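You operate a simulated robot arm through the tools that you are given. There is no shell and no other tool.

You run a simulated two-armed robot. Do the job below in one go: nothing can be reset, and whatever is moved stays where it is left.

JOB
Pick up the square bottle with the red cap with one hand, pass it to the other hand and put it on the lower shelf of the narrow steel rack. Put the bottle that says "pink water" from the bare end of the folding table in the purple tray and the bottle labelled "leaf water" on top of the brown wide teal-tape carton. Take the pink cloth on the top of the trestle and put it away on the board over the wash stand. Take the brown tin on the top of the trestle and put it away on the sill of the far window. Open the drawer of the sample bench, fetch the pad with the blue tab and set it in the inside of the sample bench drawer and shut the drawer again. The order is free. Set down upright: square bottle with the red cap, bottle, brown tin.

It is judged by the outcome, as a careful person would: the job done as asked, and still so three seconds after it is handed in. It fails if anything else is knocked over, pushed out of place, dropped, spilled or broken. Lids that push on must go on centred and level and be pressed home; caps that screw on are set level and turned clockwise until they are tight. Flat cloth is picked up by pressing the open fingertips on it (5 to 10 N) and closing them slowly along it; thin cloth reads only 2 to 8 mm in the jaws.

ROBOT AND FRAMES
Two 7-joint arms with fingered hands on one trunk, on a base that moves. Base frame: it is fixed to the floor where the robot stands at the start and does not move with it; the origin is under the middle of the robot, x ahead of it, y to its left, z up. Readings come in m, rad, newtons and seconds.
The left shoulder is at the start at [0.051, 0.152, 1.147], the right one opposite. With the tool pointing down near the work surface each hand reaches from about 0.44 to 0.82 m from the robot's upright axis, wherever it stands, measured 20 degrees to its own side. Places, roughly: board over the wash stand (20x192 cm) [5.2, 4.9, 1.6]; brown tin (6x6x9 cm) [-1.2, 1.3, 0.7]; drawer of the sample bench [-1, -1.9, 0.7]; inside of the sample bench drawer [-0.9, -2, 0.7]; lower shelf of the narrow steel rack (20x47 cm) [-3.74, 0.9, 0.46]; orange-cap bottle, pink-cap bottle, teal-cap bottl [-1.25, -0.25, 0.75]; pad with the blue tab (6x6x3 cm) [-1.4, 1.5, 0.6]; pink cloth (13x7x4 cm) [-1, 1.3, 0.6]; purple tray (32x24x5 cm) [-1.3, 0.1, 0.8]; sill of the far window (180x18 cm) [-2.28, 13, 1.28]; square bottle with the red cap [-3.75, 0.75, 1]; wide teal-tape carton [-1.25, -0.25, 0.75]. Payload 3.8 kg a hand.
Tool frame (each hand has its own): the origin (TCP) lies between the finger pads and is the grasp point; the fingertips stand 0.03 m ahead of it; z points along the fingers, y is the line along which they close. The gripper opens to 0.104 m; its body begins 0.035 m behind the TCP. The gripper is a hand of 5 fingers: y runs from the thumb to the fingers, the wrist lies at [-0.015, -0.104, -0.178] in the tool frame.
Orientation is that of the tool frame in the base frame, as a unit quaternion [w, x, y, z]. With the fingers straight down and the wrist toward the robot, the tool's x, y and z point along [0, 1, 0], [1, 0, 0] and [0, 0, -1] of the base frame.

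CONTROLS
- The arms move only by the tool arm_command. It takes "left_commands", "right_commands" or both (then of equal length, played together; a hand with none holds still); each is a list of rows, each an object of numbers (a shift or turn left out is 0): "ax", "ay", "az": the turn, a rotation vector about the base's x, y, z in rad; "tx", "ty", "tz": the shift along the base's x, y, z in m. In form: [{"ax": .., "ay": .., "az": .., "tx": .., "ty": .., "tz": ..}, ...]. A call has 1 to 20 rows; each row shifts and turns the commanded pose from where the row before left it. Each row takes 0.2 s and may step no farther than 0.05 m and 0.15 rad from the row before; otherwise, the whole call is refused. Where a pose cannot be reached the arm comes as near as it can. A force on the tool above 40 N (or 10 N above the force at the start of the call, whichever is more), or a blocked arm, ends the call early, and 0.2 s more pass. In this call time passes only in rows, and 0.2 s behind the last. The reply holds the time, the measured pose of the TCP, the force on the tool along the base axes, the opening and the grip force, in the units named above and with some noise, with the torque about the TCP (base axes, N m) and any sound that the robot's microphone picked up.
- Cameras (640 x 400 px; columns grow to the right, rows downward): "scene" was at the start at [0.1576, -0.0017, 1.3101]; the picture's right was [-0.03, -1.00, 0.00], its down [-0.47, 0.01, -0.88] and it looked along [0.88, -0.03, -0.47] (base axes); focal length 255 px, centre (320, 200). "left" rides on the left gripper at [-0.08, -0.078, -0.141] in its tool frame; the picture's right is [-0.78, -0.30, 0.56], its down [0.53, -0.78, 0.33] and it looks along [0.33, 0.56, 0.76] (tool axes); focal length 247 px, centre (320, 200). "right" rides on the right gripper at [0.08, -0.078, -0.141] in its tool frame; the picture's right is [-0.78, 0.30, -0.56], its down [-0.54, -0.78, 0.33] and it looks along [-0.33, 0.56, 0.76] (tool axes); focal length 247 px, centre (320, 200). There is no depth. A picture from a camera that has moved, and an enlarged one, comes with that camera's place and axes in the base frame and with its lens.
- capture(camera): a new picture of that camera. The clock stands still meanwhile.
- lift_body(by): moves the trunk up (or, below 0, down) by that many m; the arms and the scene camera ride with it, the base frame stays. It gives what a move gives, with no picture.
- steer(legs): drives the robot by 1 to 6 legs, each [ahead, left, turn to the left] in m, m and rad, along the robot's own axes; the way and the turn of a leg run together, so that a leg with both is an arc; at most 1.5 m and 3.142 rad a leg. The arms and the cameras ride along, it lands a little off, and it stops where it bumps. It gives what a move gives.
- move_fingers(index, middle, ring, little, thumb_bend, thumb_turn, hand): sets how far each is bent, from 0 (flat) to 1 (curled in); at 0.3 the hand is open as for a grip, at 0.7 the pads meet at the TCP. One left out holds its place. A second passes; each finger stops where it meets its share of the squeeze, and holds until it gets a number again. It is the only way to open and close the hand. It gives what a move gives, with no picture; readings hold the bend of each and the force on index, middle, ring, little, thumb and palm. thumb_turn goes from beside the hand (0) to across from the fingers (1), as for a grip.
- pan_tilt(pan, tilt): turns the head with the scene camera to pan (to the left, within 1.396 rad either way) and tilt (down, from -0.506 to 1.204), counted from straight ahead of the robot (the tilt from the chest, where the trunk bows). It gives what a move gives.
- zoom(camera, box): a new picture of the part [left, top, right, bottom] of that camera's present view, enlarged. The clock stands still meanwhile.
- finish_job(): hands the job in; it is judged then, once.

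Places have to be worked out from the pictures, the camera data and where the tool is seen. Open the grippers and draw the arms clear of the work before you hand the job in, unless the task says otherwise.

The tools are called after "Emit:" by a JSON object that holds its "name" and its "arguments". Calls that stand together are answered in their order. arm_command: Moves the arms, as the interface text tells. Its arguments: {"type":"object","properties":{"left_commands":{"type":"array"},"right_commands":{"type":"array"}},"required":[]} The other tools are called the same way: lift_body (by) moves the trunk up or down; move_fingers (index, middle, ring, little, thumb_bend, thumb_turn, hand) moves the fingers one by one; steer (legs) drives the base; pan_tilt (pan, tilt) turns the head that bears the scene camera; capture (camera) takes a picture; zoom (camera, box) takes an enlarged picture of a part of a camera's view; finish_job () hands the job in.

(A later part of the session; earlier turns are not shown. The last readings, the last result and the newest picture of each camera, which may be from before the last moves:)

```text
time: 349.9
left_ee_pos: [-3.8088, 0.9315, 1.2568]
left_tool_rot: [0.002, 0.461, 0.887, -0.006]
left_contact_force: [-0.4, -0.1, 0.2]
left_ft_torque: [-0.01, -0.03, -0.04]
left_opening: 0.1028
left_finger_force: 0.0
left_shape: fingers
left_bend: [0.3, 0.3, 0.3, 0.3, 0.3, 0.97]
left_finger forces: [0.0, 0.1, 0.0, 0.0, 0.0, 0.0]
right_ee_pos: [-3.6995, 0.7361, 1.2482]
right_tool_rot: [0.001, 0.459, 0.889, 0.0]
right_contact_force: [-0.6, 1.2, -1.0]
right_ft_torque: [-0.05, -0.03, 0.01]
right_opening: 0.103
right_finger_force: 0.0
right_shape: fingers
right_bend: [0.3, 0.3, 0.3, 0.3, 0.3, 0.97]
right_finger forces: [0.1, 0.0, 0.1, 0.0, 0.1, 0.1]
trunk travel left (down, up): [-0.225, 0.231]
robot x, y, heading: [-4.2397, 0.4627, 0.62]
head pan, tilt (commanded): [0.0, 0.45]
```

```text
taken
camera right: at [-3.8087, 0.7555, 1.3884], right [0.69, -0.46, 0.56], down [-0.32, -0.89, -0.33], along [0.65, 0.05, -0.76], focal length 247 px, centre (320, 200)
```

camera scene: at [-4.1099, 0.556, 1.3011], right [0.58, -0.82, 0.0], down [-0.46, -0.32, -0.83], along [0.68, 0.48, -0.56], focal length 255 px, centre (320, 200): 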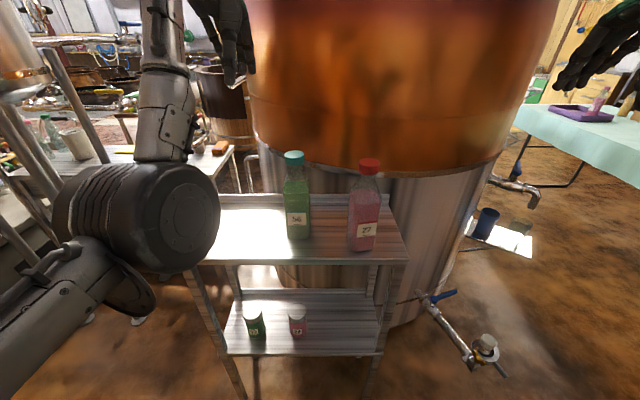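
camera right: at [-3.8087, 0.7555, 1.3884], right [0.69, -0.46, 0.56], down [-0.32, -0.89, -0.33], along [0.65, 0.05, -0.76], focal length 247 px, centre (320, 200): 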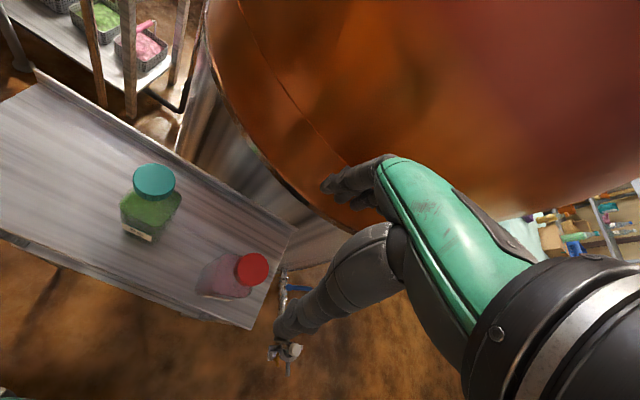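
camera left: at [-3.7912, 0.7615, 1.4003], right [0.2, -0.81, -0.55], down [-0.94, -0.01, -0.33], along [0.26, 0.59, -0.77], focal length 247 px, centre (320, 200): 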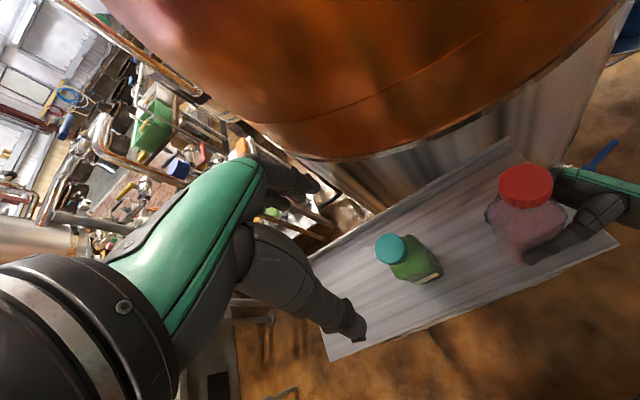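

Perfectly centred over the cap. I descend to grip height and close the right hand on it.

Emit:
{"name": "arm_command", "arguments": {"right_commands": [{"tz": -0.04}, {"tz": -0.04}, {"tz": -0.04}, {"tz": -0.03}, {"tz": -0.02}, {"tz": -0.01}]}}

Emit:
{"name": "move_fingers", "arguments": {"hand": "right", "index": 0.6, "middle": 0.6, "ring": 0.6, "little": 0.55, "thumb_bend": 0.6}}

Emit:
{"name": "move_fingers", "arguments": {"hand": "right", "index": 0.85, "middle": 0.85, "ring": 0.7, "thumb_bend": 0.82}}

Emit:
{"name": "arm_command", "arguments": {"right_commands": [{"tz": 0.01}, {"tz": 0.02}, {"tz": 0.02}]}}

Emit:
{"name": "capture", "arguments": {"camera": "scene"}}

```text
time: 351.3
left_ee_pos: [-3.8084, 0.9306, 1.2564]
left_tool_rot: [0.0, 0.461, 0.887, -0.005]
left_contact_force: [-0.7, 0.1, -0.1]
left_ft_torque: [0.03, -0.01, 0.06]
left_opening: 0.1026
left_finger_force: 0.0
left_shape: fingers
left_bend: [0.3, 0.3, 0.3, 0.3, 0.3, 0.97]
left_finger forces: [0.0, 0.0, 0.1, 0.0, 0.0, 0.0]
right_ee_pos: [-3.6965, 0.7346, 1.0693]
right_tool_rot: [-0.001, 0.458, 0.889, 0.001]
right_contact_force: [0.1, 0.8, 0.1]
right_ft_torque: [-0.01, 0.01, -0.01]
right_opening: 0.103
right_finger_force: 0.1
right_shape: fingers
right_bend: [0.3, 0.3, 0.3, 0.3, 0.3, 0.97]
right_finger forces: [0.1, 0.0, 0.0, 0.1, 0.0, 0.0]
trunk travel left (down, up): [-0.225, 0.231]
robot x, y, heading: [-4.2387, 0.4677, 0.62]
head pan, tilt (commanded): [0.0, 0.45]
```

```text
time: 352.3
left_ee_pos: [-3.8066, 0.9307, 1.2566]
left_tool_rot: [0.0, 0.461, 0.887, -0.004]
left_contact_force: [0.5, 0.5, -0.1]
left_ft_torque: [0.0, 0.01, -0.05]
left_opening: 0.1025
left_finger_force: 0.0
left_shape: fingers
left_bend: [0.3, 0.3, 0.3, 0.3, 0.3, 0.97]
left_finger forces: [0.1, 0.0, 0.1, 0.0, 0.1, 0.0]
right_ee_pos: [-3.6959, 0.7343, 1.0687]
right_tool_rot: [0.001, 0.458, 0.889, 0.002]
right_contact_force: [1.1, -0.4, 0.1]
right_ft_torque: [0.01, -0.05, -0.02]
right_opening: 0.0462
right_finger_force: 8.1
right_shape: fingers
right_bend: [0.54, 0.55, 0.6, 0.55, 0.52, 0.97]
right_finger forces: [3.8, 4.9, 0.0, 0.1, 7.6, 0.0]
trunk travel left (down, up): [-0.225, 0.231]
robot x, y, heading: [-4.2374, 0.463, 0.621]
head pan, tilt (commanded): [0.0, 0.45]
```

```text
time: 353.3
left_ee_pos: [-3.807, 0.9314, 1.2567]
left_tool_rot: [-0.001, 0.461, 0.887, -0.006]
left_contact_force: [0.8, 0.1, 0.1]
left_ft_torque: [0.04, 0.02, -0.03]
left_opening: 0.1028
left_finger_force: 0.0
left_shape: fingers
left_bend: [0.3, 0.3, 0.3, 0.3, 0.3, 0.97]
left_finger forces: [0.0, 0.0, 0.1, 0.0, 0.1, 0.0]
right_ee_pos: [-3.6958, 0.7348, 1.0689]
right_tool_rot: [0.0, 0.458, 0.889, 0.001]
right_contact_force: [1.6, -0.1, 1.2]
right_ft_torque: [0.03, -0.1, -0.01]
right_opening: 0.0451
right_finger_force: 14.7
right_shape: fingers
right_bend: [0.57, 0.57, 0.7, 0.55, 0.51, 0.96]
right_finger forces: [7.6, 7.9, 0.0, 0.0, 14.0, 0.0]
trunk travel left (down, up): [-0.225, 0.231]
robot x, y, heading: [-4.2361, 0.4657, 0.619]
head pan, tilt (commanded): [0.0, 0.45]
```

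```text
time: 354.1
left_ee_pos: [-3.8067, 0.9303, 1.2572]
left_tool_rot: [0.0, 0.46, 0.888, -0.005]
left_contact_force: [-0.4, -0.3, -0.7]
left_ft_torque: [0.0, 0.01, 0.0]
left_opening: 0.1027
left_finger_force: 0.1
left_shape: fingers
left_bend: [0.3, 0.3, 0.3, 0.3, 0.3, 0.97]
left_finger forces: [0.1, 0.1, 0.1, 0.1, 0.1, 0.1]
right_ee_pos: [-3.6961, 0.736, 1.1181]
right_tool_rot: [0.0, 0.458, 0.889, 0.001]
right_contact_force: [0.0, -0.4, -6.4]
right_ft_torque: [0.02, -0.02, 0.0]
right_opening: 0.045
right_finger_force: 13.0
right_shape: fingers
right_bend: [0.57, 0.57, 0.7, 0.55, 0.51, 0.96]
right_finger forces: [6.7, 6.0, 0.1, 0.0, 13.2, 0.0]
trunk travel left (down, up): [-0.225, 0.231]
robot x, y, heading: [-4.2316, 0.4666, 0.62]
head pan, tilt (commanded): [0.0, 0.45]
```

```text
taken
camera scene: at [-4.1097, 0.5563, 1.3011], right [0.58, -0.81, 0.0], down [-0.45, -0.32, -0.83], along [0.68, 0.48, -0.56], focal length 255 px, centre (320, 200)
```

scene: 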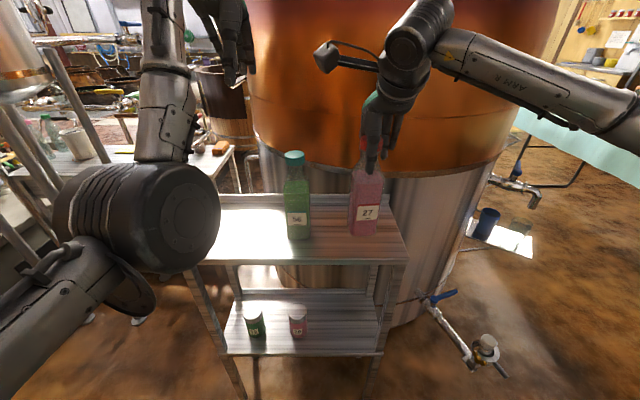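

Right hand holds the bottle by the cap (−6.4 N). I lift a bit more, back away, retract the left hand, then lower the trunk and bring the bottle down to lower-shelf height.

Emit:
{"name": "arm_command", "arguments": {"right_commands": [{"tz": 0.015}, {"tz": 0.015}]}}

Emit:
{"name": "steer", "arguments": {"legs": [[-0.42, 0, 0]]}}

Emit:
{"name": "lift_body", "arguments": {"by": -0.2}}

Emit:
{"name": "arm_command", "arguments": {"left_commands": [{"tx": -0.0326, "ty": -0.0232, "tz": 0.025}, {"tx": -0.0326, "ty": -0.0232, "tz": 0.025}, {"tx": -0.0326, "ty": -0.0232, "tz": 0.025}, {"tx": -0.0326, "ty": -0.0232, "tz": 0.02}, {"tz": 0.0}, {"tz": 0.0}, {"tz": 0.0}], "right_commands": [{"tz": -0.04}, {"tz": -0.04}, {"tz": -0.04}, {"tz": -0.04}, {"tz": -0.04}, {"tz": -0.04}, {"tz": -0.03}]}}

Emit:
{"name": "capture", "arguments": {"camera": "scene"}}

```text
time: 354.7
left_ee_pos: [-3.8076, 0.9305, 1.2576]
left_tool_rot: [0.001, 0.46, 0.888, -0.005]
left_contact_force: [-0.2, 0.1, -0.2]
left_ft_torque: [0.02, -0.01, 0.0]
left_opening: 0.1027
left_finger_force: 0.0
left_shape: fingers
left_bend: [0.3, 0.3, 0.3, 0.3, 0.3, 0.97]
left_finger forces: [0.1, 0.1, 0.0, 0.0, 0.0, 0.0]
right_ee_pos: [-3.6967, 0.7347, 1.1491]
right_tool_rot: [0.0, 0.459, 0.888, 0.002]
right_contact_force: [-0.5, -0.2, -5.3]
right_ft_torque: [0.03, -0.01, -0.02]
right_opening: 0.0452
right_finger_force: 13.7
right_shape: fingers
right_bend: [0.57, 0.57, 0.7, 0.55, 0.51, 0.96]
right_finger forces: [6.7, 6.0, 0.0, 0.0, 13.0, 0.0]
trunk travel left (down, up): [-0.225, 0.231]
robot x, y, heading: [-4.2386, 0.4651, 0.619]
head pan, tilt (commanded): [0.0, 0.45]
```

```text
time: 357.3
left_ee_pos: [-4.1451, 0.6898, 1.2563]
left_tool_rot: [-0.002, 0.461, 0.887, -0.005]
left_contact_force: [-1.0, 0.1, 0.2]
left_ft_torque: [0.0, 0.01, 0.03]
left_opening: 0.1031
left_finger_force: 0.1
left_shape: fingers
left_bend: [0.3, 0.3, 0.3, 0.3, 0.3, 0.97]
left_finger forces: [0.0, 0.0, 0.1, 0.1, 0.1, 0.1]
right_ee_pos: [-4.0347, 0.4936, 1.1465]
right_tool_rot: [0.0, 0.46, 0.888, 0.0]
right_contact_force: [-0.2, 0.0, -5.6]
right_ft_torque: [0.0, -0.04, -0.01]
right_opening: 0.0453
right_finger_force: 12.8
right_shape: fingers
right_bend: [0.57, 0.57, 0.7, 0.55, 0.51, 0.96]
right_finger forces: [6.5, 6.2, 0.0, 0.0, 13.1, 0.0]
trunk travel left (down, up): [-0.225, 0.231]
robot x, y, heading: [-4.5738, 0.2247, 0.615]
head pan, tilt (commanded): [0.0, 0.45]
```

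```text
time: 359.4
left_ee_pos: [-4.0781, 0.7377, 0.8582]
left_tool_rot: [-0.065, 0.455, 0.878, -0.131]
left_contact_force: [-0.3, -0.3, -0.1]
left_ft_torque: [0.01, -0.01, 0.01]
left_opening: 0.1028
left_finger_force: 0.1
left_shape: fingers
left_bend: [0.3, 0.3, 0.3, 0.3, 0.3, 0.97]
left_finger forces: [0.0, 0.1, 0.1, 0.0, 0.1, 0.1]
right_ee_pos: [-4.036, 0.4926, 0.9489]
right_tool_rot: [0.001, 0.459, 0.889, 0.002]
right_contact_force: [-0.8, 0.3, -4.8]
right_ft_torque: [0.03, -0.02, 0.0]
right_opening: 0.0447
right_finger_force: 12.8
right_shape: fingers
right_bend: [0.57, 0.57, 0.7, 0.55, 0.51, 0.96]
right_finger forces: [6.6, 6.0, 0.0, 0.0, 12.9, 0.0]
trunk travel left (down, up): [-0.025, 0.431]
robot x, y, heading: [-4.5784, 0.2219, 0.616]
head pan, tilt (commanded): [0.0, 0.45]
```

```text
time: 361.0
left_ee_pos: [-4.0847, 0.7544, 0.9326]
left_tool_rot: [-0.066, 0.456, 0.878, -0.132]
left_contact_force: [0.3, 0.3, 0.3]
left_ft_torque: [-0.01, -0.01, 0.01]
left_opening: 0.1027
left_finger_force: 0.0
left_shape: fingers
left_bend: [0.3, 0.3, 0.3, 0.3, 0.3, 0.97]
left_finger forces: [0.0, 0.1, 0.0, 0.0, 0.0, 0.2]
left hand out of reach, approached as far as the arm can: row 1, 2, 3, 4
right_ee_pos: [-4.0359, 0.4919, 0.676]
right_tool_rot: [0.0, 0.459, 0.889, 0.0]
right_contact_force: [0.1, 0.4, -5.1]
right_ft_torque: [0.06, -0.05, -0.03]
right_opening: 0.0445
right_finger_force: 13.3
right_shape: fingers
right_bend: [0.57, 0.58, 0.7, 0.55, 0.51, 0.96]
right_finger forces: [6.6, 6.2, 0.1, 0.0, 12.8, 0.0]
trunk travel left (down, up): [-0.025, 0.431]
robot x, y, heading: [-4.576, 0.2247, 0.616]
head pan, tilt (commanded): [0.0, 0.45]
```

```text
taken
camera scene: at [-4.3392, 0.3926, 1.0134], right [0.58, -0.82, 0.0], down [-0.66, -0.47, -0.6], along [0.48, 0.34, -0.8], focal length 255 px, centre (320, 200)
```

scene: 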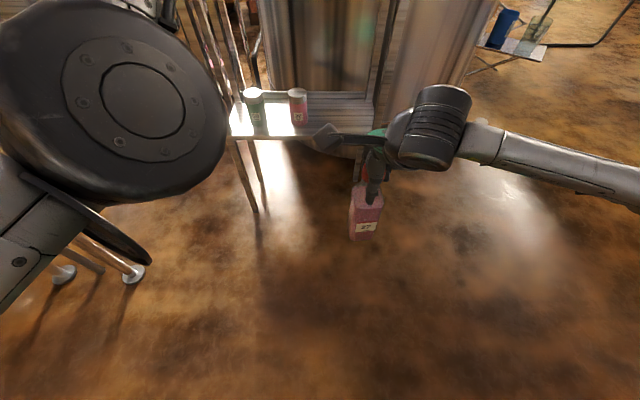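

The trunk is too low for the left arm's pose, which sagged forward. I raise the trunk 10 cm again and bring the left hand back and up out of the rack's way.

Emit:
{"name": "lift_body", "arguments": {"by": 0.1}}

Emit:
{"name": "arm_command", "arguments": {"left_commands": [{"ax": 0.087, "ay": -0.119, "az": 0.004}, {"ax": 0.087, "ay": -0.119, "az": 0.004}, {"tx": -0.035, "ty": -0.0248, "tz": 0.0245}, {"tx": -0.035, "ty": -0.0248, "tz": 0.0245}, {"tx": -0.035, "ty": -0.0248, "tz": 0.0245}, {"tx": -0.035, "ty": -0.0248, "tz": 0.0245}, {"tx": -0.035, "ty": -0.0248, "tz": 0.0245}, {"tx": -0.035, "ty": -0.0248, "tz": 0.0245}]}}

Emit:
{"name": "capture", "arguments": {"camera": "scene"}}

```text
time: 362.4
left_ee_pos: [-4.0858, 0.7538, 1.0291]
left_tool_rot: [-0.066, 0.456, 0.878, -0.133]
left_contact_force: [0.0, 0.3, -0.5]
left_ft_torque: [-0.07, -0.01, 0.03]
left_opening: 0.1027
left_finger_force: 0.0
left_shape: fingers
left_bend: [0.3, 0.3, 0.3, 0.3, 0.3, 0.97]
left_finger forces: [0.0, 0.0, 0.0, 0.0, 0.1, 0.0]
right_ee_pos: [-4.0354, 0.4924, 0.7763]
right_tool_rot: [0.0, 0.458, 0.889, -0.002]
right_contact_force: [0.2, 1.1, -5.4]
right_ft_torque: [0.01, -0.03, 0.0]
right_opening: 0.045
right_finger_force: 12.3
right_shape: fingers
right_bend: [0.57, 0.58, 0.7, 0.55, 0.51, 0.96]
right_finger forces: [6.4, 6.2, 0.0, 0.0, 12.5, 0.1]
trunk travel left (down, up): [-0.125, 0.331]
robot x, y, heading: [-4.5762, 0.2216, 0.614]
head pan, tilt (commanded): [0.0, 0.45]
```

```text
time: 364.2
left_ee_pos: [-4.1649, 0.7362, 1.1671]
left_tool_rot: [0.0, 0.457, 0.889, 0.0]
left_contact_force: [-0.2, 0.5, 0.0]
left_ft_torque: [0.02, -0.06, -0.01]
left_opening: 0.1031
left_finger_force: 0.0
left_shape: fingers
left_bend: [0.3, 0.3, 0.3, 0.3, 0.3, 0.97]
left_finger forces: [0.0, 0.0, 0.0, 0.0, 0.1, 0.0]
left hand out of reach, approached as far as the arm can: row 4, 5, 6, 7, 8
right_ee_pos: [-4.0362, 0.4918, 0.7787]
right_tool_rot: [0.001, 0.459, 0.888, 0.001]
right_contact_force: [-0.4, 0.2, -6.3]
right_ft_torque: [0.02, -0.02, 0.01]
right_opening: 0.0446
right_finger_force: 12.1
right_shape: fingers
right_bend: [0.57, 0.58, 0.7, 0.55, 0.51, 0.96]
right_finger forces: [6.4, 5.8, 0.0, 0.1, 12.5, 0.1]
trunk travel left (down, up): [-0.125, 0.331]
robot x, y, heading: [-4.5754, 0.2256, 0.615]
head pan, tilt (commanded): [0.0, 0.45]
```

```text
taken
camera scene: at [-4.4003, 0.3495, 1.1698], right [0.58, -0.82, 0.0], down [-0.55, -0.39, -0.74], along [0.6, 0.43, -0.67], focal length 255 px, centre (320, 200)
```

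scene: 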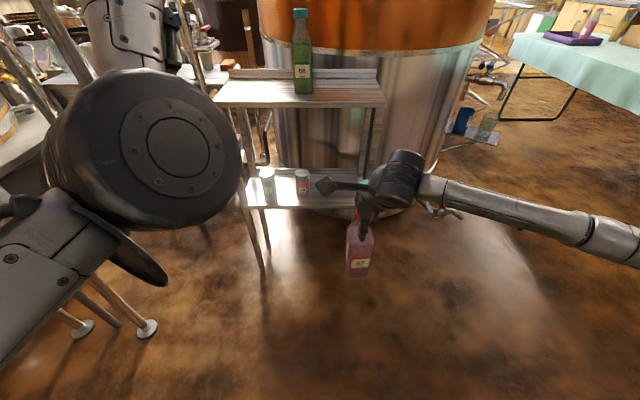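

The bottle is at the right; left hand is high enough to clear the teal bottle. I lower the bottle to just above lower-shelf height and approach part of the way.

Emit:
{"name": "arm_command", "arguments": {"right_commands": [{"tx": -0.007, "ty": -0.0155, "tz": -0.038}, {"tx": -0.007, "ty": -0.0155, "tz": -0.038}, {"tx": -0.007, "ty": -0.0155, "tz": -0.036}]}}

Emit:
{"name": "steer", "arguments": {"legs": [[0.24, 0.053, 0]]}}

Emit:
{"name": "pan_tilt", "arguments": {"pan": 0.0, "tilt": 0.55}}

Emit:
{"name": "capture", "arguments": {"camera": "scene"}}

Emit:
{"name": "capture", "arguments": {"camera": "right"}}

```text
time: 365.0
left_ee_pos: [-4.1619, 0.735, 1.166]
left_tool_rot: [0.0, 0.458, 0.889, -0.001]
left_contact_force: [0.0, 0.5, 0.3]
left_ft_torque: [-0.01, 0.02, 0.0]
left_opening: 0.103
left_finger_force: 0.1
left_shape: fingers
left_bend: [0.3, 0.3, 0.3, 0.3, 0.3, 0.97]
left_finger forces: [0.0, 0.0, 0.0, 0.1, 0.0, 0.0]
right_ee_pos: [-4.0581, 0.4455, 0.6648]
right_tool_rot: [-0.001, 0.458, 0.889, 0.001]
right_contact_force: [0.7, 1.0, -5.1]
right_ft_torque: [0.02, -0.05, 0.0]
right_opening: 0.0446
right_finger_force: 12.8
right_shape: fingers
right_bend: [0.57, 0.58, 0.7, 0.55, 0.51, 0.96]
right_finger forces: [6.7, 6.3, 0.0, 0.1, 12.7, 0.0]
trunk travel left (down, up): [-0.125, 0.331]
robot x, y, heading: [-4.5782, 0.223, 0.617]
head pan, tilt (commanded): [0.0, 0.45]
```

```text
time: 366.8
left_ee_pos: [-3.9978, 0.9149, 1.1649]
left_tool_rot: [0.001, 0.461, 0.888, -0.001]
left_contact_force: [0.8, -0.6, -0.7]
left_ft_torque: [-0.01, -0.03, -0.01]
left_opening: 0.1027
left_finger_force: 0.0
left_shape: fingers
left_bend: [0.3, 0.3, 0.3, 0.3, 0.3, 0.97]
left_finger forces: [0.0, 0.1, 0.1, 0.0, 0.1, 0.0]
right_ee_pos: [-3.894, 0.6223, 0.6652]
right_tool_rot: [0.0, 0.461, 0.887, 0.001]
right_contact_force: [0.2, 0.3, -5.4]
right_ft_torque: [0.02, -0.04, 0.01]
right_opening: 0.0443
right_finger_force: 12.5
right_shape: fingers
right_bend: [0.57, 0.58, 0.7, 0.55, 0.51, 0.96]
right_finger forces: [6.4, 5.9, 0.0, 0.0, 12.5, 0.0]
trunk travel left (down, up): [-0.125, 0.331]
robot x, y, heading: [-4.4147, 0.4017, 0.612]
head pan, tilt (commanded): [0.0, 0.45]
```

```text
time: 367.4
left_ee_pos: [-3.9963, 0.9143, 1.1661]
left_tool_rot: [0.0, 0.46, 0.888, -0.001]
left_contact_force: [0.4, -0.2, -0.5]
left_ft_torque: [0.02, -0.01, 0.02]
left_opening: 0.1028
left_finger_force: 0.0
left_shape: fingers
left_bend: [0.3, 0.3, 0.3, 0.3, 0.3, 0.97]
left_finger forces: [0.0, 0.1, 0.1, 0.0, 0.0, 0.1]
right_ee_pos: [-3.8926, 0.6238, 0.6647]
right_tool_rot: [0.0, 0.462, 0.887, 0.0]
right_contact_force: [1.0, -0.5, -5.0]
right_ft_torque: [0.0, -0.07, 0.02]
right_opening: 0.0445
right_finger_force: 13.4
right_shape: fingers
right_bend: [0.57, 0.58, 0.7, 0.55, 0.51, 0.96]
right_finger forces: [6.5, 6.0, 0.0, 0.0, 12.5, 0.0]
trunk travel left (down, up): [-0.125, 0.331]
robot x, y, heading: [-4.4144, 0.4024, 0.615]
head pan, tilt (commanded): [0.0, 0.55]
```

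```text
taken
camera scene: at [-4.2388, 0.5273, 1.1614], right [0.57, -0.82, 0.0], down [-0.61, -0.43, -0.67], along [0.55, 0.38, -0.74], focal length 255 px, centre (320, 200)
```

scene: 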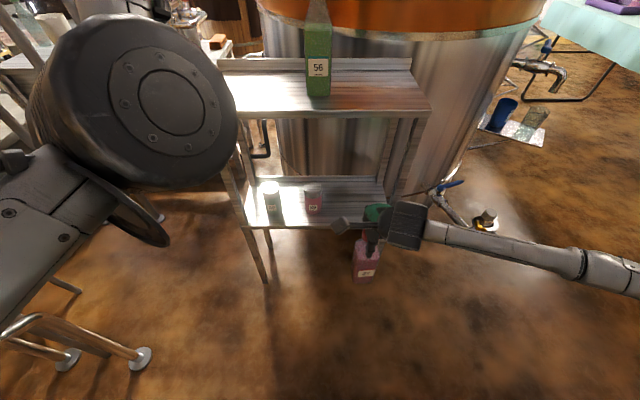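

```text
taken
camera right: at [-4.0028, 0.6435, 0.8056], right [0.69, -0.47, 0.56], down [-0.33, -0.88, -0.33], along [0.65, 0.05, -0.76], focal length 247 px, centre (320, 200)
```

right: 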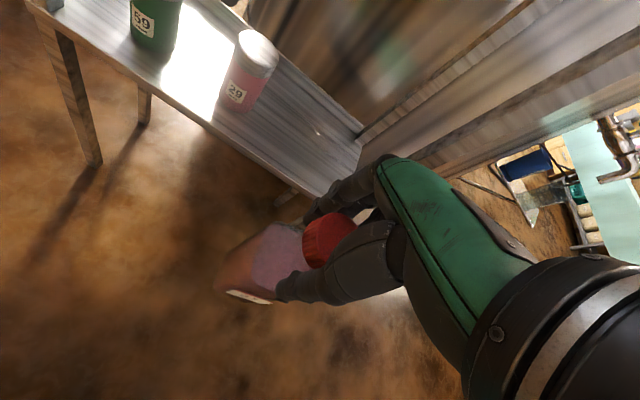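

The bottle is aligned with the free space right of the cans. I lower 13 mm more, and drive 15 cm closer, then check clearances.

Emit:
{"name": "arm_command", "arguments": {"right_commands": [{"tz": -0.012}]}}

Emit:
{"name": "steer", "arguments": {"legs": [[0.14, 0, 0]]}}

Emit:
{"name": "capture", "arguments": {"camera": "scene"}}

Emit:
{"name": "capture", "arguments": {"camera": "right"}}

```text
time: 367.8
left_ee_pos: [-3.9966, 0.9144, 1.1654]
left_tool_rot: [-0.001, 0.46, 0.888, -0.001]
left_contact_force: [-0.7, 0.3, 0.5]
left_ft_torque: [0.01, -0.02, 0.0]
left_opening: 0.1029
left_finger_force: 0.0
left_shape: fingers
left_bend: [0.3, 0.3, 0.3, 0.3, 0.3, 0.97]
left_finger forces: [0.0, 0.0, 0.0, 0.0, 0.0, 0.0]
right_ee_pos: [-3.8943, 0.6237, 0.6533]
right_tool_rot: [0.0, 0.461, 0.887, -0.001]
right_contact_force: [0.1, 0.9, -5.7]
right_ft_torque: [0.02, -0.06, -0.01]
right_opening: 0.0445
right_finger_force: 12.5
right_shape: fingers
right_bend: [0.57, 0.58, 0.7, 0.55, 0.51, 0.96]
right_finger forces: [6.5, 6.0, 0.0, 0.0, 12.4, 0.0]
trunk travel left (down, up): [-0.125, 0.331]
robot x, y, heading: [-4.4132, 0.3985, 0.612]
head pan, tilt (commanded): [0.0, 0.55]
```

```text
time: 369.1
left_ee_pos: [-3.8845, 0.993, 1.167]
left_tool_rot: [0.001, 0.461, 0.888, -0.001]
left_contact_force: [0.5, -0.4, -0.5]
left_ft_torque: [0.03, 0.01, 0.04]
left_opening: 0.1029
left_finger_force: 0.1
left_shape: fingers
left_bend: [0.3, 0.3, 0.3, 0.3, 0.3, 0.97]
left_finger forces: [0.0, 0.0, 0.1, 0.0, 0.0, 0.0]
right_ee_pos: [-3.7817, 0.7025, 0.6528]
right_tool_rot: [0.0, 0.462, 0.887, 0.0]
right_contact_force: [0.2, 0.0, -6.3]
right_ft_torque: [0.04, -0.02, 0.01]
right_opening: 0.0447
right_finger_force: 12.7
right_shape: fingers
right_bend: [0.57, 0.58, 0.7, 0.55, 0.51, 0.96]
right_finger forces: [6.4, 5.9, 0.1, 0.0, 12.4, 0.0]
trunk travel left (down, up): [-0.125, 0.331]
robot x, y, heading: [-4.2971, 0.4826, 0.609]
head pan, tilt (commanded): [0.0, 0.55]
```

```text
taken
camera scene: at [-4.1266, 0.6058, 1.1616], right [0.57, -0.82, 0.0], down [-0.61, -0.43, -0.67], along [0.55, 0.38, -0.74], focal length 255 px, centre (320, 200)
```

scene: 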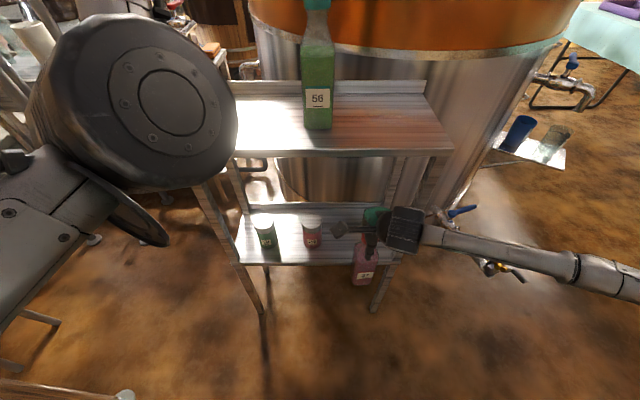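

```text
taken
camera right: at [-3.8908, 0.7222, 0.7941], right [0.69, -0.47, 0.56], down [-0.33, -0.88, -0.33], along [0.65, 0.05, -0.76], focal length 247 px, centre (320, 200)
```

right: 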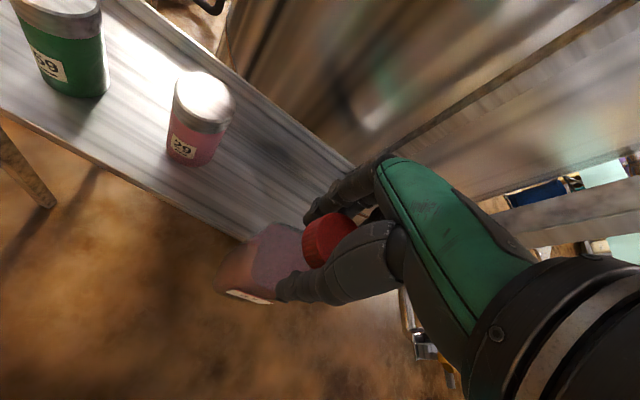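

Clearances look fine (post ~3 cm to the right of the hand, wrist stays in front of the upper shelf). I slide the bottle in over the lower shelf.

Emit:
{"name": "arm_command", "arguments": {"right_commands": [{"tx": 0.0164, "ty": 0.0119}, {"tx": 0.0164, "ty": 0.0119}, {"tx": 0.0164, "ty": 0.0119}, {"tx": 0.0164, "ty": 0.0119}]}}

Emit:
{"name": "capture", "arguments": {"camera": "right"}}

Emit:
{"name": "zoom", "arguments": {"camera": "scene", "box": [220, 140, 480, 320]}}

```text
time: 370.1
left_ee_pos: [-3.8847, 0.9941, 1.1658]
left_tool_rot: [0.0, 0.461, 0.888, -0.001]
left_contact_force: [0.5, -0.9, -1.6]
left_ft_torque: [0.0, 0.01, 0.01]
left_opening: 0.1027
left_finger_force: 0.1
left_shape: fingers
left_bend: [0.3, 0.3, 0.3, 0.3, 0.3, 0.97]
left_finger forces: [0.0, 0.0, 0.1, 0.0, 0.1, 0.1]
right_ee_pos: [-3.7158, 0.7485, 0.6538]
right_tool_rot: [0.0, 0.462, 0.887, 0.0]
right_contact_force: [-0.7, 0.6, -5.7]
right_ft_torque: [-0.01, -0.03, 0.01]
right_opening: 0.0442
right_finger_force: 12.1
right_shape: fingers
right_bend: [0.57, 0.58, 0.7, 0.55, 0.51, 0.96]
right_finger forces: [6.4, 5.8, 0.0, 0.1, 12.2, 0.0]
trunk travel left (down, up): [-0.125, 0.331]
robot x, y, heading: [-4.2993, 0.4861, 0.615]
head pan, tilt (commanded): [0.0, 0.55]
```

```text
taken
camera right: at [-3.8253, 0.7692, 0.7942], right [0.69, -0.47, 0.56], down [-0.33, -0.88, -0.33], along [0.65, 0.05, -0.76], focal length 247 px, centre (320, 200)
```

right: 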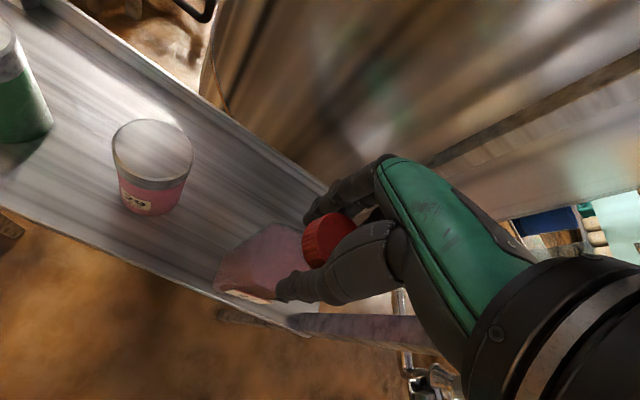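

```text
2.22 times, centred on (350, 230) of scene
camera zoom: at [-4.1265, 0.6061, 1.1614], right [0.57, -0.82, 0.0], down [-0.61, -0.43, -0.67], along [0.55, 0.38, -0.74], focal length 567 px, centre (253, 133)
```

zoom: 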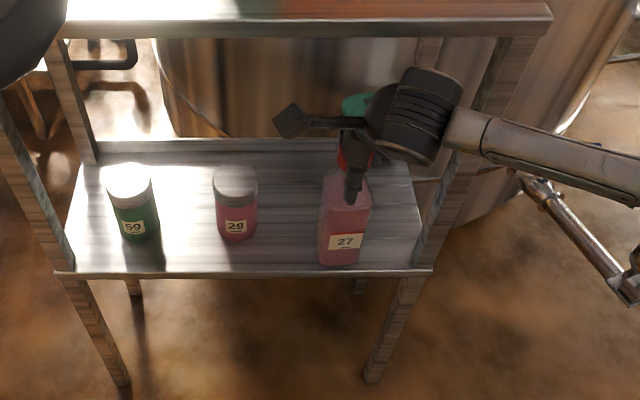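

The bottle's front face is about flush with the shelf edge, so it should go ~3 cm deeper. I check the wrist's clearance to the upper shelf with the left camera.

Emit:
{"name": "capture", "arguments": {"camera": "left"}}

Emit:
{"name": "zoom", "arguments": {"camera": "scene", "box": [330, 130, 450, 220]}}

```text
taken
camera left: at [-3.9009, 0.8844, 1.3077], right [0.21, -0.81, -0.56], down [-0.94, -0.01, -0.33], along [0.26, 0.59, -0.76], focal length 247 px, centre (320, 200)
```

left: 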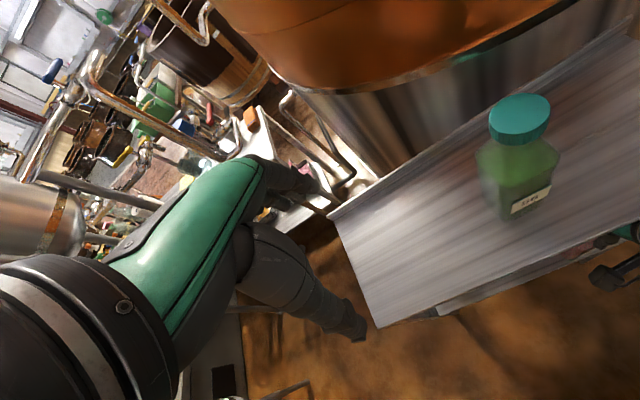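

```text
4.44 times, centred on (390, 175) of scene
camera zoom: at [-4.1265, 0.6061, 1.1614], right [0.57, -0.82, 0.0], down [-0.61, -0.43, -0.67], along [0.55, 0.38, -0.74], focal length 1134 px, centre (9, 311)
```

zoom: 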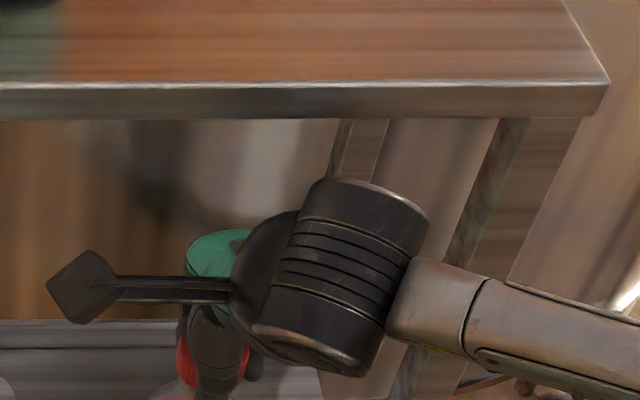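

The wrist joint keeps ~2 cm to the upper shelf even 3 cm deeper. I lower the bottle 8 mm and slide it in another 2.8 cm.

Emit:
{"name": "arm_command", "arguments": {"right_commands": [{"tz": -0.007}, {"tx": 0.0114, "ty": 0.0082}, {"tx": 0.0114, "ty": 0.0082}]}}

Emit:
{"name": "zoom", "arguments": {"camera": "scene", "box": [220, 140, 480, 320]}}

```text
time: 370.9
left_ee_pos: [-3.8865, 0.9926, 1.1679]
left_tool_rot: [0.001, 0.46, 0.888, 0.0]
left_contact_force: [0.4, -0.3, 0.5]
left_ft_torque: [-0.02, -0.02, 0.0]
left_opening: 0.1028
left_finger_force: 0.0
left_shape: fingers
left_bend: [0.3, 0.3, 0.3, 0.3, 0.3, 0.97]
left_finger forces: [0.1, 0.0, 0.0, 0.0, 0.0, 0.0]
right_ee_pos: [-3.6941, 0.7647, 0.6485]
right_tool_rot: [0.0, 0.461, 0.887, 0.002]
right_contact_force: [-3.8, -2.3, 10.8]
right_ft_torque: [-0.41, 0.78, 0.05]
right_opening: 0.0451
right_finger_force: 15.1
right_shape: fingers
right_bend: [0.59, 0.59, 0.7, 0.55, 0.51, 0.96]
right_finger forces: [5.8, 4.9, 0.0, 0.0, 18.1, 0.1]
trunk travel left (down, up): [-0.125, 0.331]
robot x, y, heading: [-4.3016, 0.484, 0.616]
head pan, tilt (commanded): [0.0, 0.55]
```

```text
2.22 times, centred on (350, 230) of scene
camera zoom: at [-4.1287, 0.6049, 1.1621], right [0.57, -0.82, 0.0], down [-0.61, -0.43, -0.67], along [0.55, 0.39, -0.74], focal length 567 px, centre (253, 133)
```

zoom: 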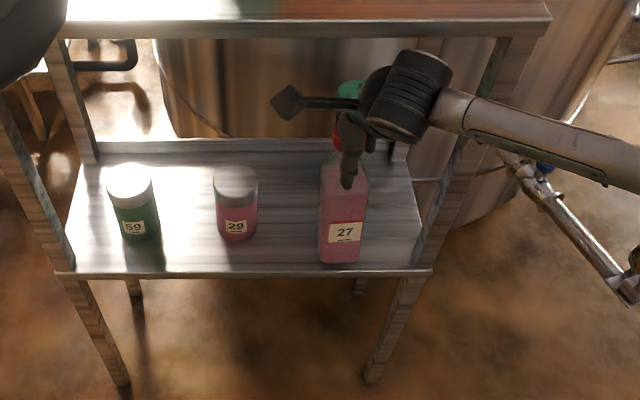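

The base touched the shelf (z≈0.47) while sliding. I raise 6 mm to free it, look, and go 1.5 cm deeper.

Emit:
{"name": "arm_command", "arguments": {"right_commands": [{"tz": 0.006}, {"tz": 0.002, "tx": 0.006, "ty": 0.0044}, {"tx": 0.006, "ty": 0.0044}]}}

Emit:
{"name": "zoom", "arguments": {"camera": "scene", "box": [220, 140, 480, 320]}}

```text
time: 371.7
left_ee_pos: [-3.8853, 0.9927, 1.1664]
left_tool_rot: [0.0, 0.461, 0.887, 0.0]
left_contact_force: [-1.1, -0.2, 0.2]
left_ft_torque: [-0.04, 0.0, 0.01]
left_opening: 0.1032
left_finger_force: 0.0
left_shape: fingers
left_bend: [0.3, 0.3, 0.3, 0.3, 0.3, 0.97]
left_finger forces: [0.0, 0.0, 0.0, 0.0, 0.0, 0.1]
right_ee_pos: [-3.6842, 0.7735, 0.6517]
right_tool_rot: [0.0, 0.461, 0.888, 0.0]
right_contact_force: [-0.8, -1.1, -5.4]
right_ft_torque: [0.02, -0.08, 0.03]
right_opening: 0.0449
right_finger_force: 12.0
right_shape: fingers
right_bend: [0.58, 0.59, 0.7, 0.55, 0.51, 0.96]
right_finger forces: [6.9, 6.0, 0.0, 0.1, 11.6, 0.0]
trunk travel left (down, up): [-0.125, 0.331]
robot x, y, heading: [-4.298, 0.4833, 0.611]
head pan, tilt (commanded): [0.0, 0.55]
```

```text
2.22 times, centred on (350, 230) of scene
camera zoom: at [-4.1275, 0.6051, 1.1614], right [0.57, -0.82, 0.0], down [-0.61, -0.43, -0.67], along [0.55, 0.38, -0.74], focal length 567 px, centre (253, 133)
```

zoom: 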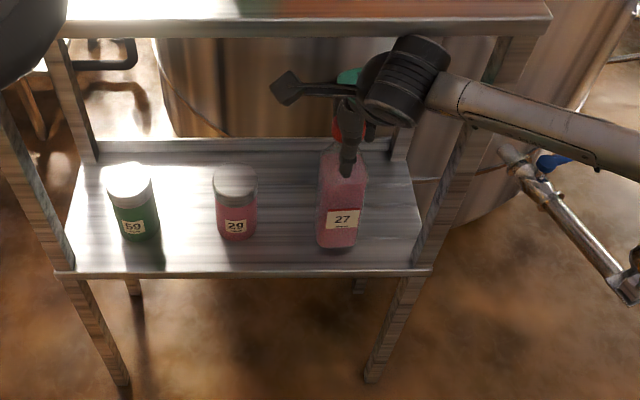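

The bottle hangs free again, well inside the shelf edge. I lower it in small steps to seat it.

Emit:
{"name": "arm_command", "arguments": {"right_commands": [{"tz": -0.002}]}}

Emit:
{"name": "arm_command", "arguments": {"right_commands": [{"tz": -0.002}]}}

Emit:
{"name": "arm_command", "arguments": {"right_commands": [{"tz": -0.002}]}}

Emit:
{"name": "zoom", "arguments": {"camera": "scene", "box": [220, 140, 480, 320]}}

```text
time: 372.1
left_ee_pos: [-3.8859, 0.9913, 1.1668]
left_tool_rot: [0.001, 0.461, 0.888, 0.0]
left_contact_force: [-0.6, 0.4, -0.7]
left_ft_torque: [-0.01, 0.02, -0.01]
left_opening: 0.1032
left_finger_force: 0.1
left_shape: fingers
left_bend: [0.3, 0.3, 0.3, 0.3, 0.3, 0.97]
left_finger forces: [0.0, 0.1, 0.0, 0.1, 0.1, 0.0]
right_ee_pos: [-3.683, 0.7745, 0.6524]
right_tool_rot: [0.0, 0.461, 0.888, 0.0]
right_contact_force: [-0.1, 0.1, -5.7]
right_ft_torque: [0.04, -0.06, 0.03]
right_opening: 0.045
right_finger_force: 12.3
right_shape: fingers
right_bend: [0.58, 0.59, 0.7, 0.55, 0.51, 0.96]
right_finger forces: [6.7, 6.1, 0.0, 0.1, 11.4, 0.0]
trunk travel left (down, up): [-0.125, 0.331]
robot x, y, heading: [-4.3024, 0.4845, 0.61]
head pan, tilt (commanded): [0.0, 0.55]
```

```text
time: 372.5
left_ee_pos: [-3.8838, 0.9929, 1.1664]
left_tool_rot: [0.001, 0.459, 0.888, -0.001]
left_contact_force: [0.0, -0.6, 0.6]
left_ft_torque: [0.02, -0.06, 0.02]
left_opening: 0.1028
left_finger_force: 0.0
left_shape: fingers
left_bend: [0.3, 0.3, 0.3, 0.3, 0.3, 0.97]
left_finger forces: [0.0, 0.1, 0.0, 0.0, 0.0, 0.0]
right_ee_pos: [-3.6807, 0.7746, 0.6511]
right_tool_rot: [-0.001, 0.462, 0.887, 0.001]
right_contact_force: [0.2, 0.1, -6.4]
right_ft_torque: [0.05, -0.09, 0.01]
right_opening: 0.0449
right_finger_force: 12.2
right_shape: fingers
right_bend: [0.58, 0.59, 0.7, 0.55, 0.51, 0.96]
right_finger forces: [6.8, 6.0, 0.1, 0.0, 11.4, 0.1]
trunk travel left (down, up): [-0.125, 0.331]
robot x, y, heading: [-4.2999, 0.4822, 0.607]
head pan, tilt (commanded): [0.0, 0.55]
```

```text
time: 372.9
left_ee_pos: [-3.8843, 0.9925, 1.1673]
left_tool_rot: [0.001, 0.461, 0.888, -0.001]
left_contact_force: [-1.0, -0.5, 0.7]
left_ft_torque: [-0.01, -0.02, -0.01]
left_opening: 0.103
left_finger_force: 0.1
left_shape: fingers
left_bend: [0.3, 0.3, 0.3, 0.3, 0.3, 0.97]
left_finger forces: [0.0, 0.0, 0.0, 0.0, 0.0, 0.0]
right_ee_pos: [-3.6804, 0.776, 0.6494]
right_tool_rot: [0.0, 0.462, 0.887, 0.002]
right_contact_force: [0.1, 0.5, -2.1]
right_ft_torque: [0.01, -0.07, -0.02]
right_opening: 0.0446
right_finger_force: 13.1
right_shape: fingers
right_bend: [0.59, 0.59, 0.7, 0.55, 0.51, 0.96]
right_finger forces: [6.8, 6.5, 0.1, 0.0, 12.1, 0.0]
trunk travel left (down, up): [-0.125, 0.331]
robot x, y, heading: [-4.3018, 0.4825, 0.615]
head pan, tilt (commanded): [0.0, 0.55]
```

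```text
2.22 times, centred on (350, 230) of scene
camera zoom: at [-4.1271, 0.6057, 1.1618], right [0.57, -0.82, 0.0], down [-0.61, -0.43, -0.67], along [0.55, 0.38, -0.74], focal length 567 px, centre (253, 133)
```

zoom: 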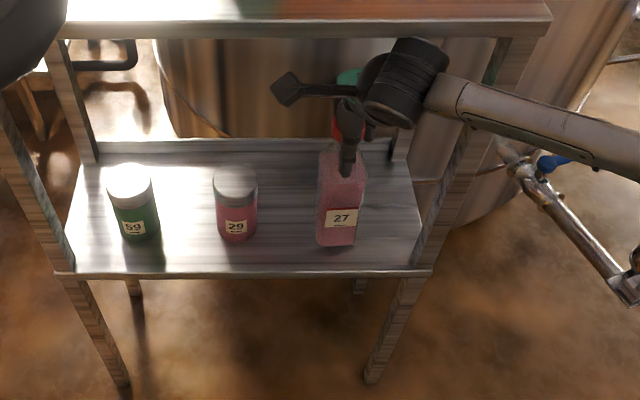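

Contact begins (−2 N). Two more small steps down to seat it flat, then release.

Emit:
{"name": "arm_command", "arguments": {"right_commands": [{"tz": -0.002}]}}

Emit:
{"name": "arm_command", "arguments": {"right_commands": [{"tz": -0.001}]}}

Emit:
{"name": "move_fingers", "arguments": {"hand": "right", "index": 0.52, "middle": 0.52, "ring": 0.52, "little": 0.52, "thumb_bend": 0.46}}

Emit:
{"name": "zoom", "arguments": {"camera": "scene", "box": [220, 140, 480, 320]}}

```text
time: 373.3
left_ee_pos: [-3.8873, 0.993, 1.1662]
left_tool_rot: [0.001, 0.46, 0.888, 0.001]
left_contact_force: [0.4, -0.2, -0.3]
left_ft_torque: [0.0, 0.03, 0.01]
left_opening: 0.1028
left_finger_force: 0.0
left_shape: fingers
left_bend: [0.3, 0.3, 0.3, 0.3, 0.3, 0.97]
left_finger forces: [0.1, 0.0, 0.0, 0.0, 0.0, 0.1]
right_ee_pos: [-3.6814, 0.7752, 0.6495]
right_tool_rot: [0.001, 0.462, 0.887, 0.003]
right_contact_force: [-0.2, -0.4, 6.9]
right_ft_torque: [-0.03, 0.02, 0.02]
right_opening: 0.0447
right_finger_force: 13.6
right_shape: fingers
right_bend: [0.59, 0.59, 0.7, 0.55, 0.51, 0.96]
right_finger forces: [7.2, 7.2, 0.0, 0.0, 13.9, 0.0]
trunk travel left (down, up): [-0.125, 0.331]
robot x, y, heading: [-4.3044, 0.4829, 0.613]
head pan, tilt (commanded): [0.0, 0.55]
```

```text
time: 373.7
left_ee_pos: [-3.8865, 0.992, 1.1671]
left_tool_rot: [0.001, 0.461, 0.887, 0.0]
left_contact_force: [1.0, -0.4, 1.0]
left_ft_torque: [0.01, 0.01, 0.0]
left_opening: 0.1028
left_finger_force: 0.0
left_shape: fingers
left_bend: [0.3, 0.3, 0.3, 0.3, 0.3, 0.97]
left_finger forces: [0.1, 0.0, 0.0, 0.0, 0.1, 0.0]
right_ee_pos: [-3.6816, 0.7753, 0.6497]
right_tool_rot: [0.001, 0.462, 0.887, 0.004]
right_contact_force: [-0.4, -0.4, 13.1]
right_ft_torque: [0.01, 0.11, 0.02]
right_opening: 0.0445
right_finger_force: 15.6
right_shape: fingers
right_bend: [0.59, 0.59, 0.7, 0.55, 0.51, 0.96]
right_finger forces: [7.6, 7.4, 0.0, 0.0, 15.5, 0.0]
trunk travel left (down, up): [-0.125, 0.331]
robot x, y, heading: [-4.3006, 0.4855, 0.61]
head pan, tilt (commanded): [0.0, 0.55]
```

```text
time: 374.7
left_ee_pos: [-3.885, 0.9918, 1.1662]
left_tool_rot: [0.0, 0.46, 0.888, -0.001]
left_contact_force: [-0.3, 0.9, -0.5]
left_ft_torque: [0.0, -0.02, 0.0]
left_opening: 0.1028
left_finger_force: 0.1
left_shape: fingers
left_bend: [0.3, 0.3, 0.3, 0.3, 0.3, 0.97]
left_finger forces: [0.0, 0.1, 0.1, 0.1, 0.0, 0.0]
right_ee_pos: [-3.6811, 0.7739, 0.6445]
right_tool_rot: [0.001, 0.462, 0.887, 0.001]
right_contact_force: [-1.7, 0.0, -0.4]
right_ft_torque: [0.0, 0.04, 0.01]
right_opening: 0.0553
right_finger_force: 0.4
right_shape: fingers
right_bend: [0.52, 0.52, 0.52, 0.52, 0.45, 0.97]
right_finger forces: [0.0, 0.0, 0.2, 0.0, 0.4, 0.0]
trunk travel left (down, up): [-0.125, 0.331]
robot x, y, heading: [-4.3019, 0.4838, 0.611]
head pan, tilt (commanded): [0.0, 0.55]
```

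```text
2.22 times, centred on (350, 230) of scene
camera zoom: at [-4.1274, 0.6054, 1.1617], right [0.57, -0.82, 0.0], down [-0.61, -0.43, -0.67], along [0.55, 0.38, -0.74], focal length 567 px, centre (253, 133)
```

zoom: 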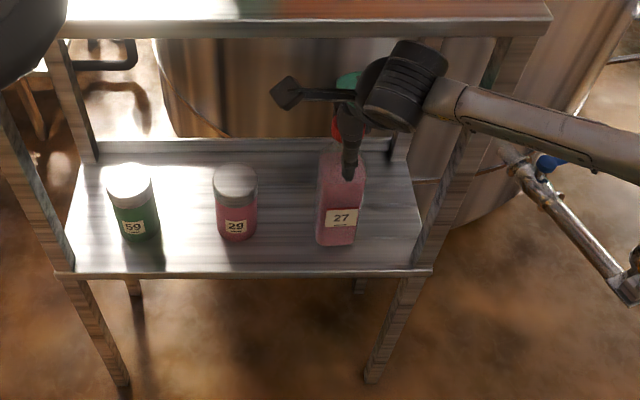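

The bottle stands. Since the upper shelf limits upward motion, I open the hand fully and slide it sideways to the left (above the cans) off the cap, then back out.

Emit:
{"name": "move_fingers", "arguments": {"hand": "right", "index": 0.3, "middle": 0.3, "ring": 0.3, "little": 0.3, "thumb_bend": 0.3}}

Emit:
{"name": "capture", "arguments": {"camera": "right"}}

```text
time: 375.7
left_ee_pos: [-3.884, 0.9921, 1.1659]
left_tool_rot: [0.001, 0.46, 0.888, 0.0]
left_contact_force: [0.0, -0.3, 0.0]
left_ft_torque: [-0.02, -0.01, 0.02]
left_opening: 0.1027
left_finger_force: 0.0
left_shape: fingers
left_bend: [0.3, 0.3, 0.3, 0.3, 0.3, 0.97]
left_finger forces: [0.0, 0.0, 0.0, 0.1, 0.0, 0.0]
right_ee_pos: [-3.6828, 0.7746, 0.645]
right_tool_rot: [0.0, 0.462, 0.887, 0.001]
right_contact_force: [-0.5, -0.1, 0.5]
right_ft_torque: [-0.04, -0.01, 0.04]
right_opening: 0.1029
right_finger_force: 0.1
right_shape: fingers
right_bend: [0.3, 0.3, 0.3, 0.3, 0.3, 0.97]
right_finger forces: [0.1, 0.0, 0.0, 0.1, 0.6, 0.0]
trunk travel left (down, up): [-0.125, 0.331]
robot x, y, heading: [-4.3008, 0.4811, 0.611]
head pan, tilt (commanded): [0.0, 0.55]
```

```text
taken
camera right: at [-3.7907, 0.7949, 0.7866], right [0.69, -0.47, 0.56], down [-0.33, -0.88, -0.33], along [0.65, 0.05, -0.76], focal length 247 px, centre (320, 200)
```

right: 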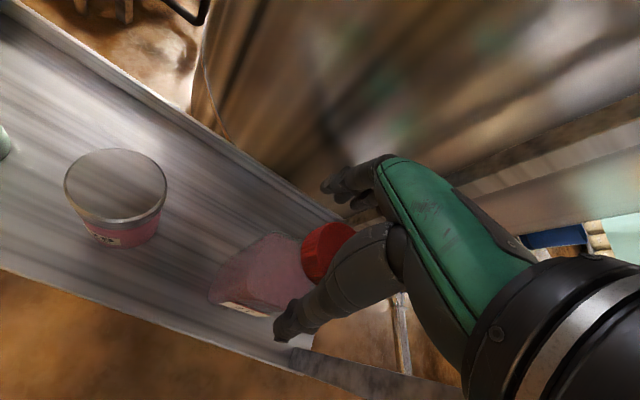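

Cap is clear of all fingers. I slide the hand 11 cm left at the same height, then back out of the rack.

Emit:
{"name": "arm_command", "arguments": {"right_commands": [{"tx": -0.0079, "ty": 0.0113}, {"tx": -0.0158, "ty": 0.0225}, {"tx": -0.0158, "ty": 0.0225}, {"tx": -0.0158, "ty": 0.0225}, {"tx": -0.0079, "ty": 0.0113}]}}

Emit:
{"name": "zoom", "arguments": {"camera": "scene", "box": [220, 140, 480, 320]}}

Emit:
{"name": "capture", "arguments": {"camera": "right"}}

```text
time: 376.9
left_ee_pos: [-3.8851, 0.993, 1.1673]
left_tool_rot: [0.001, 0.46, 0.888, -0.001]
left_contact_force: [-0.5, 0.7, -0.1]
left_ft_torque: [-0.01, -0.03, 0.02]
left_opening: 0.1028
left_finger_force: 0.1
left_shape: fingers
left_bend: [0.3, 0.3, 0.3, 0.3, 0.3, 0.97]
left_finger forces: [0.0, 0.0, 0.0, 0.0, 0.0, 0.0]
right_ee_pos: [-3.7434, 0.8643, 0.6458]
right_tool_rot: [0.0, 0.462, 0.887, 0.001]
right_contact_force: [0.4, 0.2, 2.1]
right_ft_torque: [0.01, 0.0, 0.0]
right_opening: 0.1031
right_finger_force: 0.1
right_shape: fingers
right_bend: [0.3, 0.3, 0.3, 0.3, 0.3, 0.98]
right_finger forces: [0.1, 0.0, 0.1, 0.1, 0.1, 0.0]
trunk travel left (down, up): [-0.125, 0.331]
robot x, y, heading: [-4.3026, 0.483, 0.61]
head pan, tilt (commanded): [0.0, 0.55]
```

```text
2.22 times, centred on (350, 230) of scene
camera zoom: at [-4.1274, 0.6057, 1.1616], right [0.57, -0.82, 0.0], down [-0.61, -0.43, -0.67], along [0.55, 0.38, -0.74], focal length 567 px, centre (253, 133)
```

zoom: 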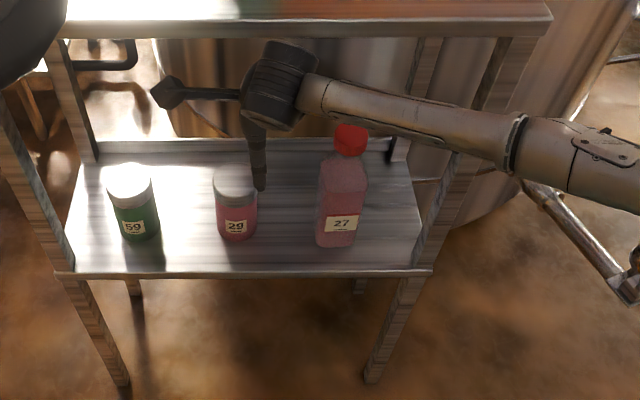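

```text
taken
camera right: at [-3.853, 0.8845, 0.7868], right [0.69, -0.47, 0.56], down [-0.33, -0.88, -0.33], along [0.65, 0.05, -0.76], focal length 247 px, centre (320, 200)
```

right: 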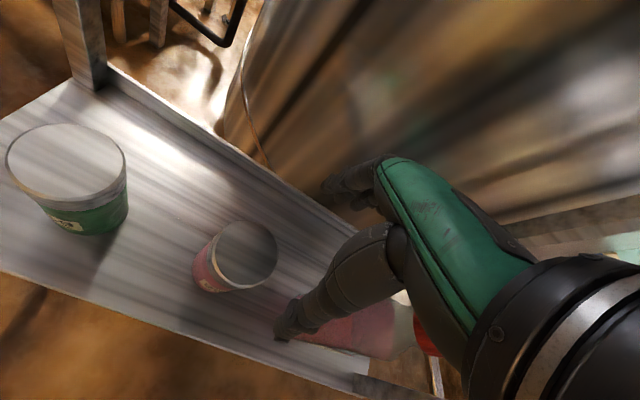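

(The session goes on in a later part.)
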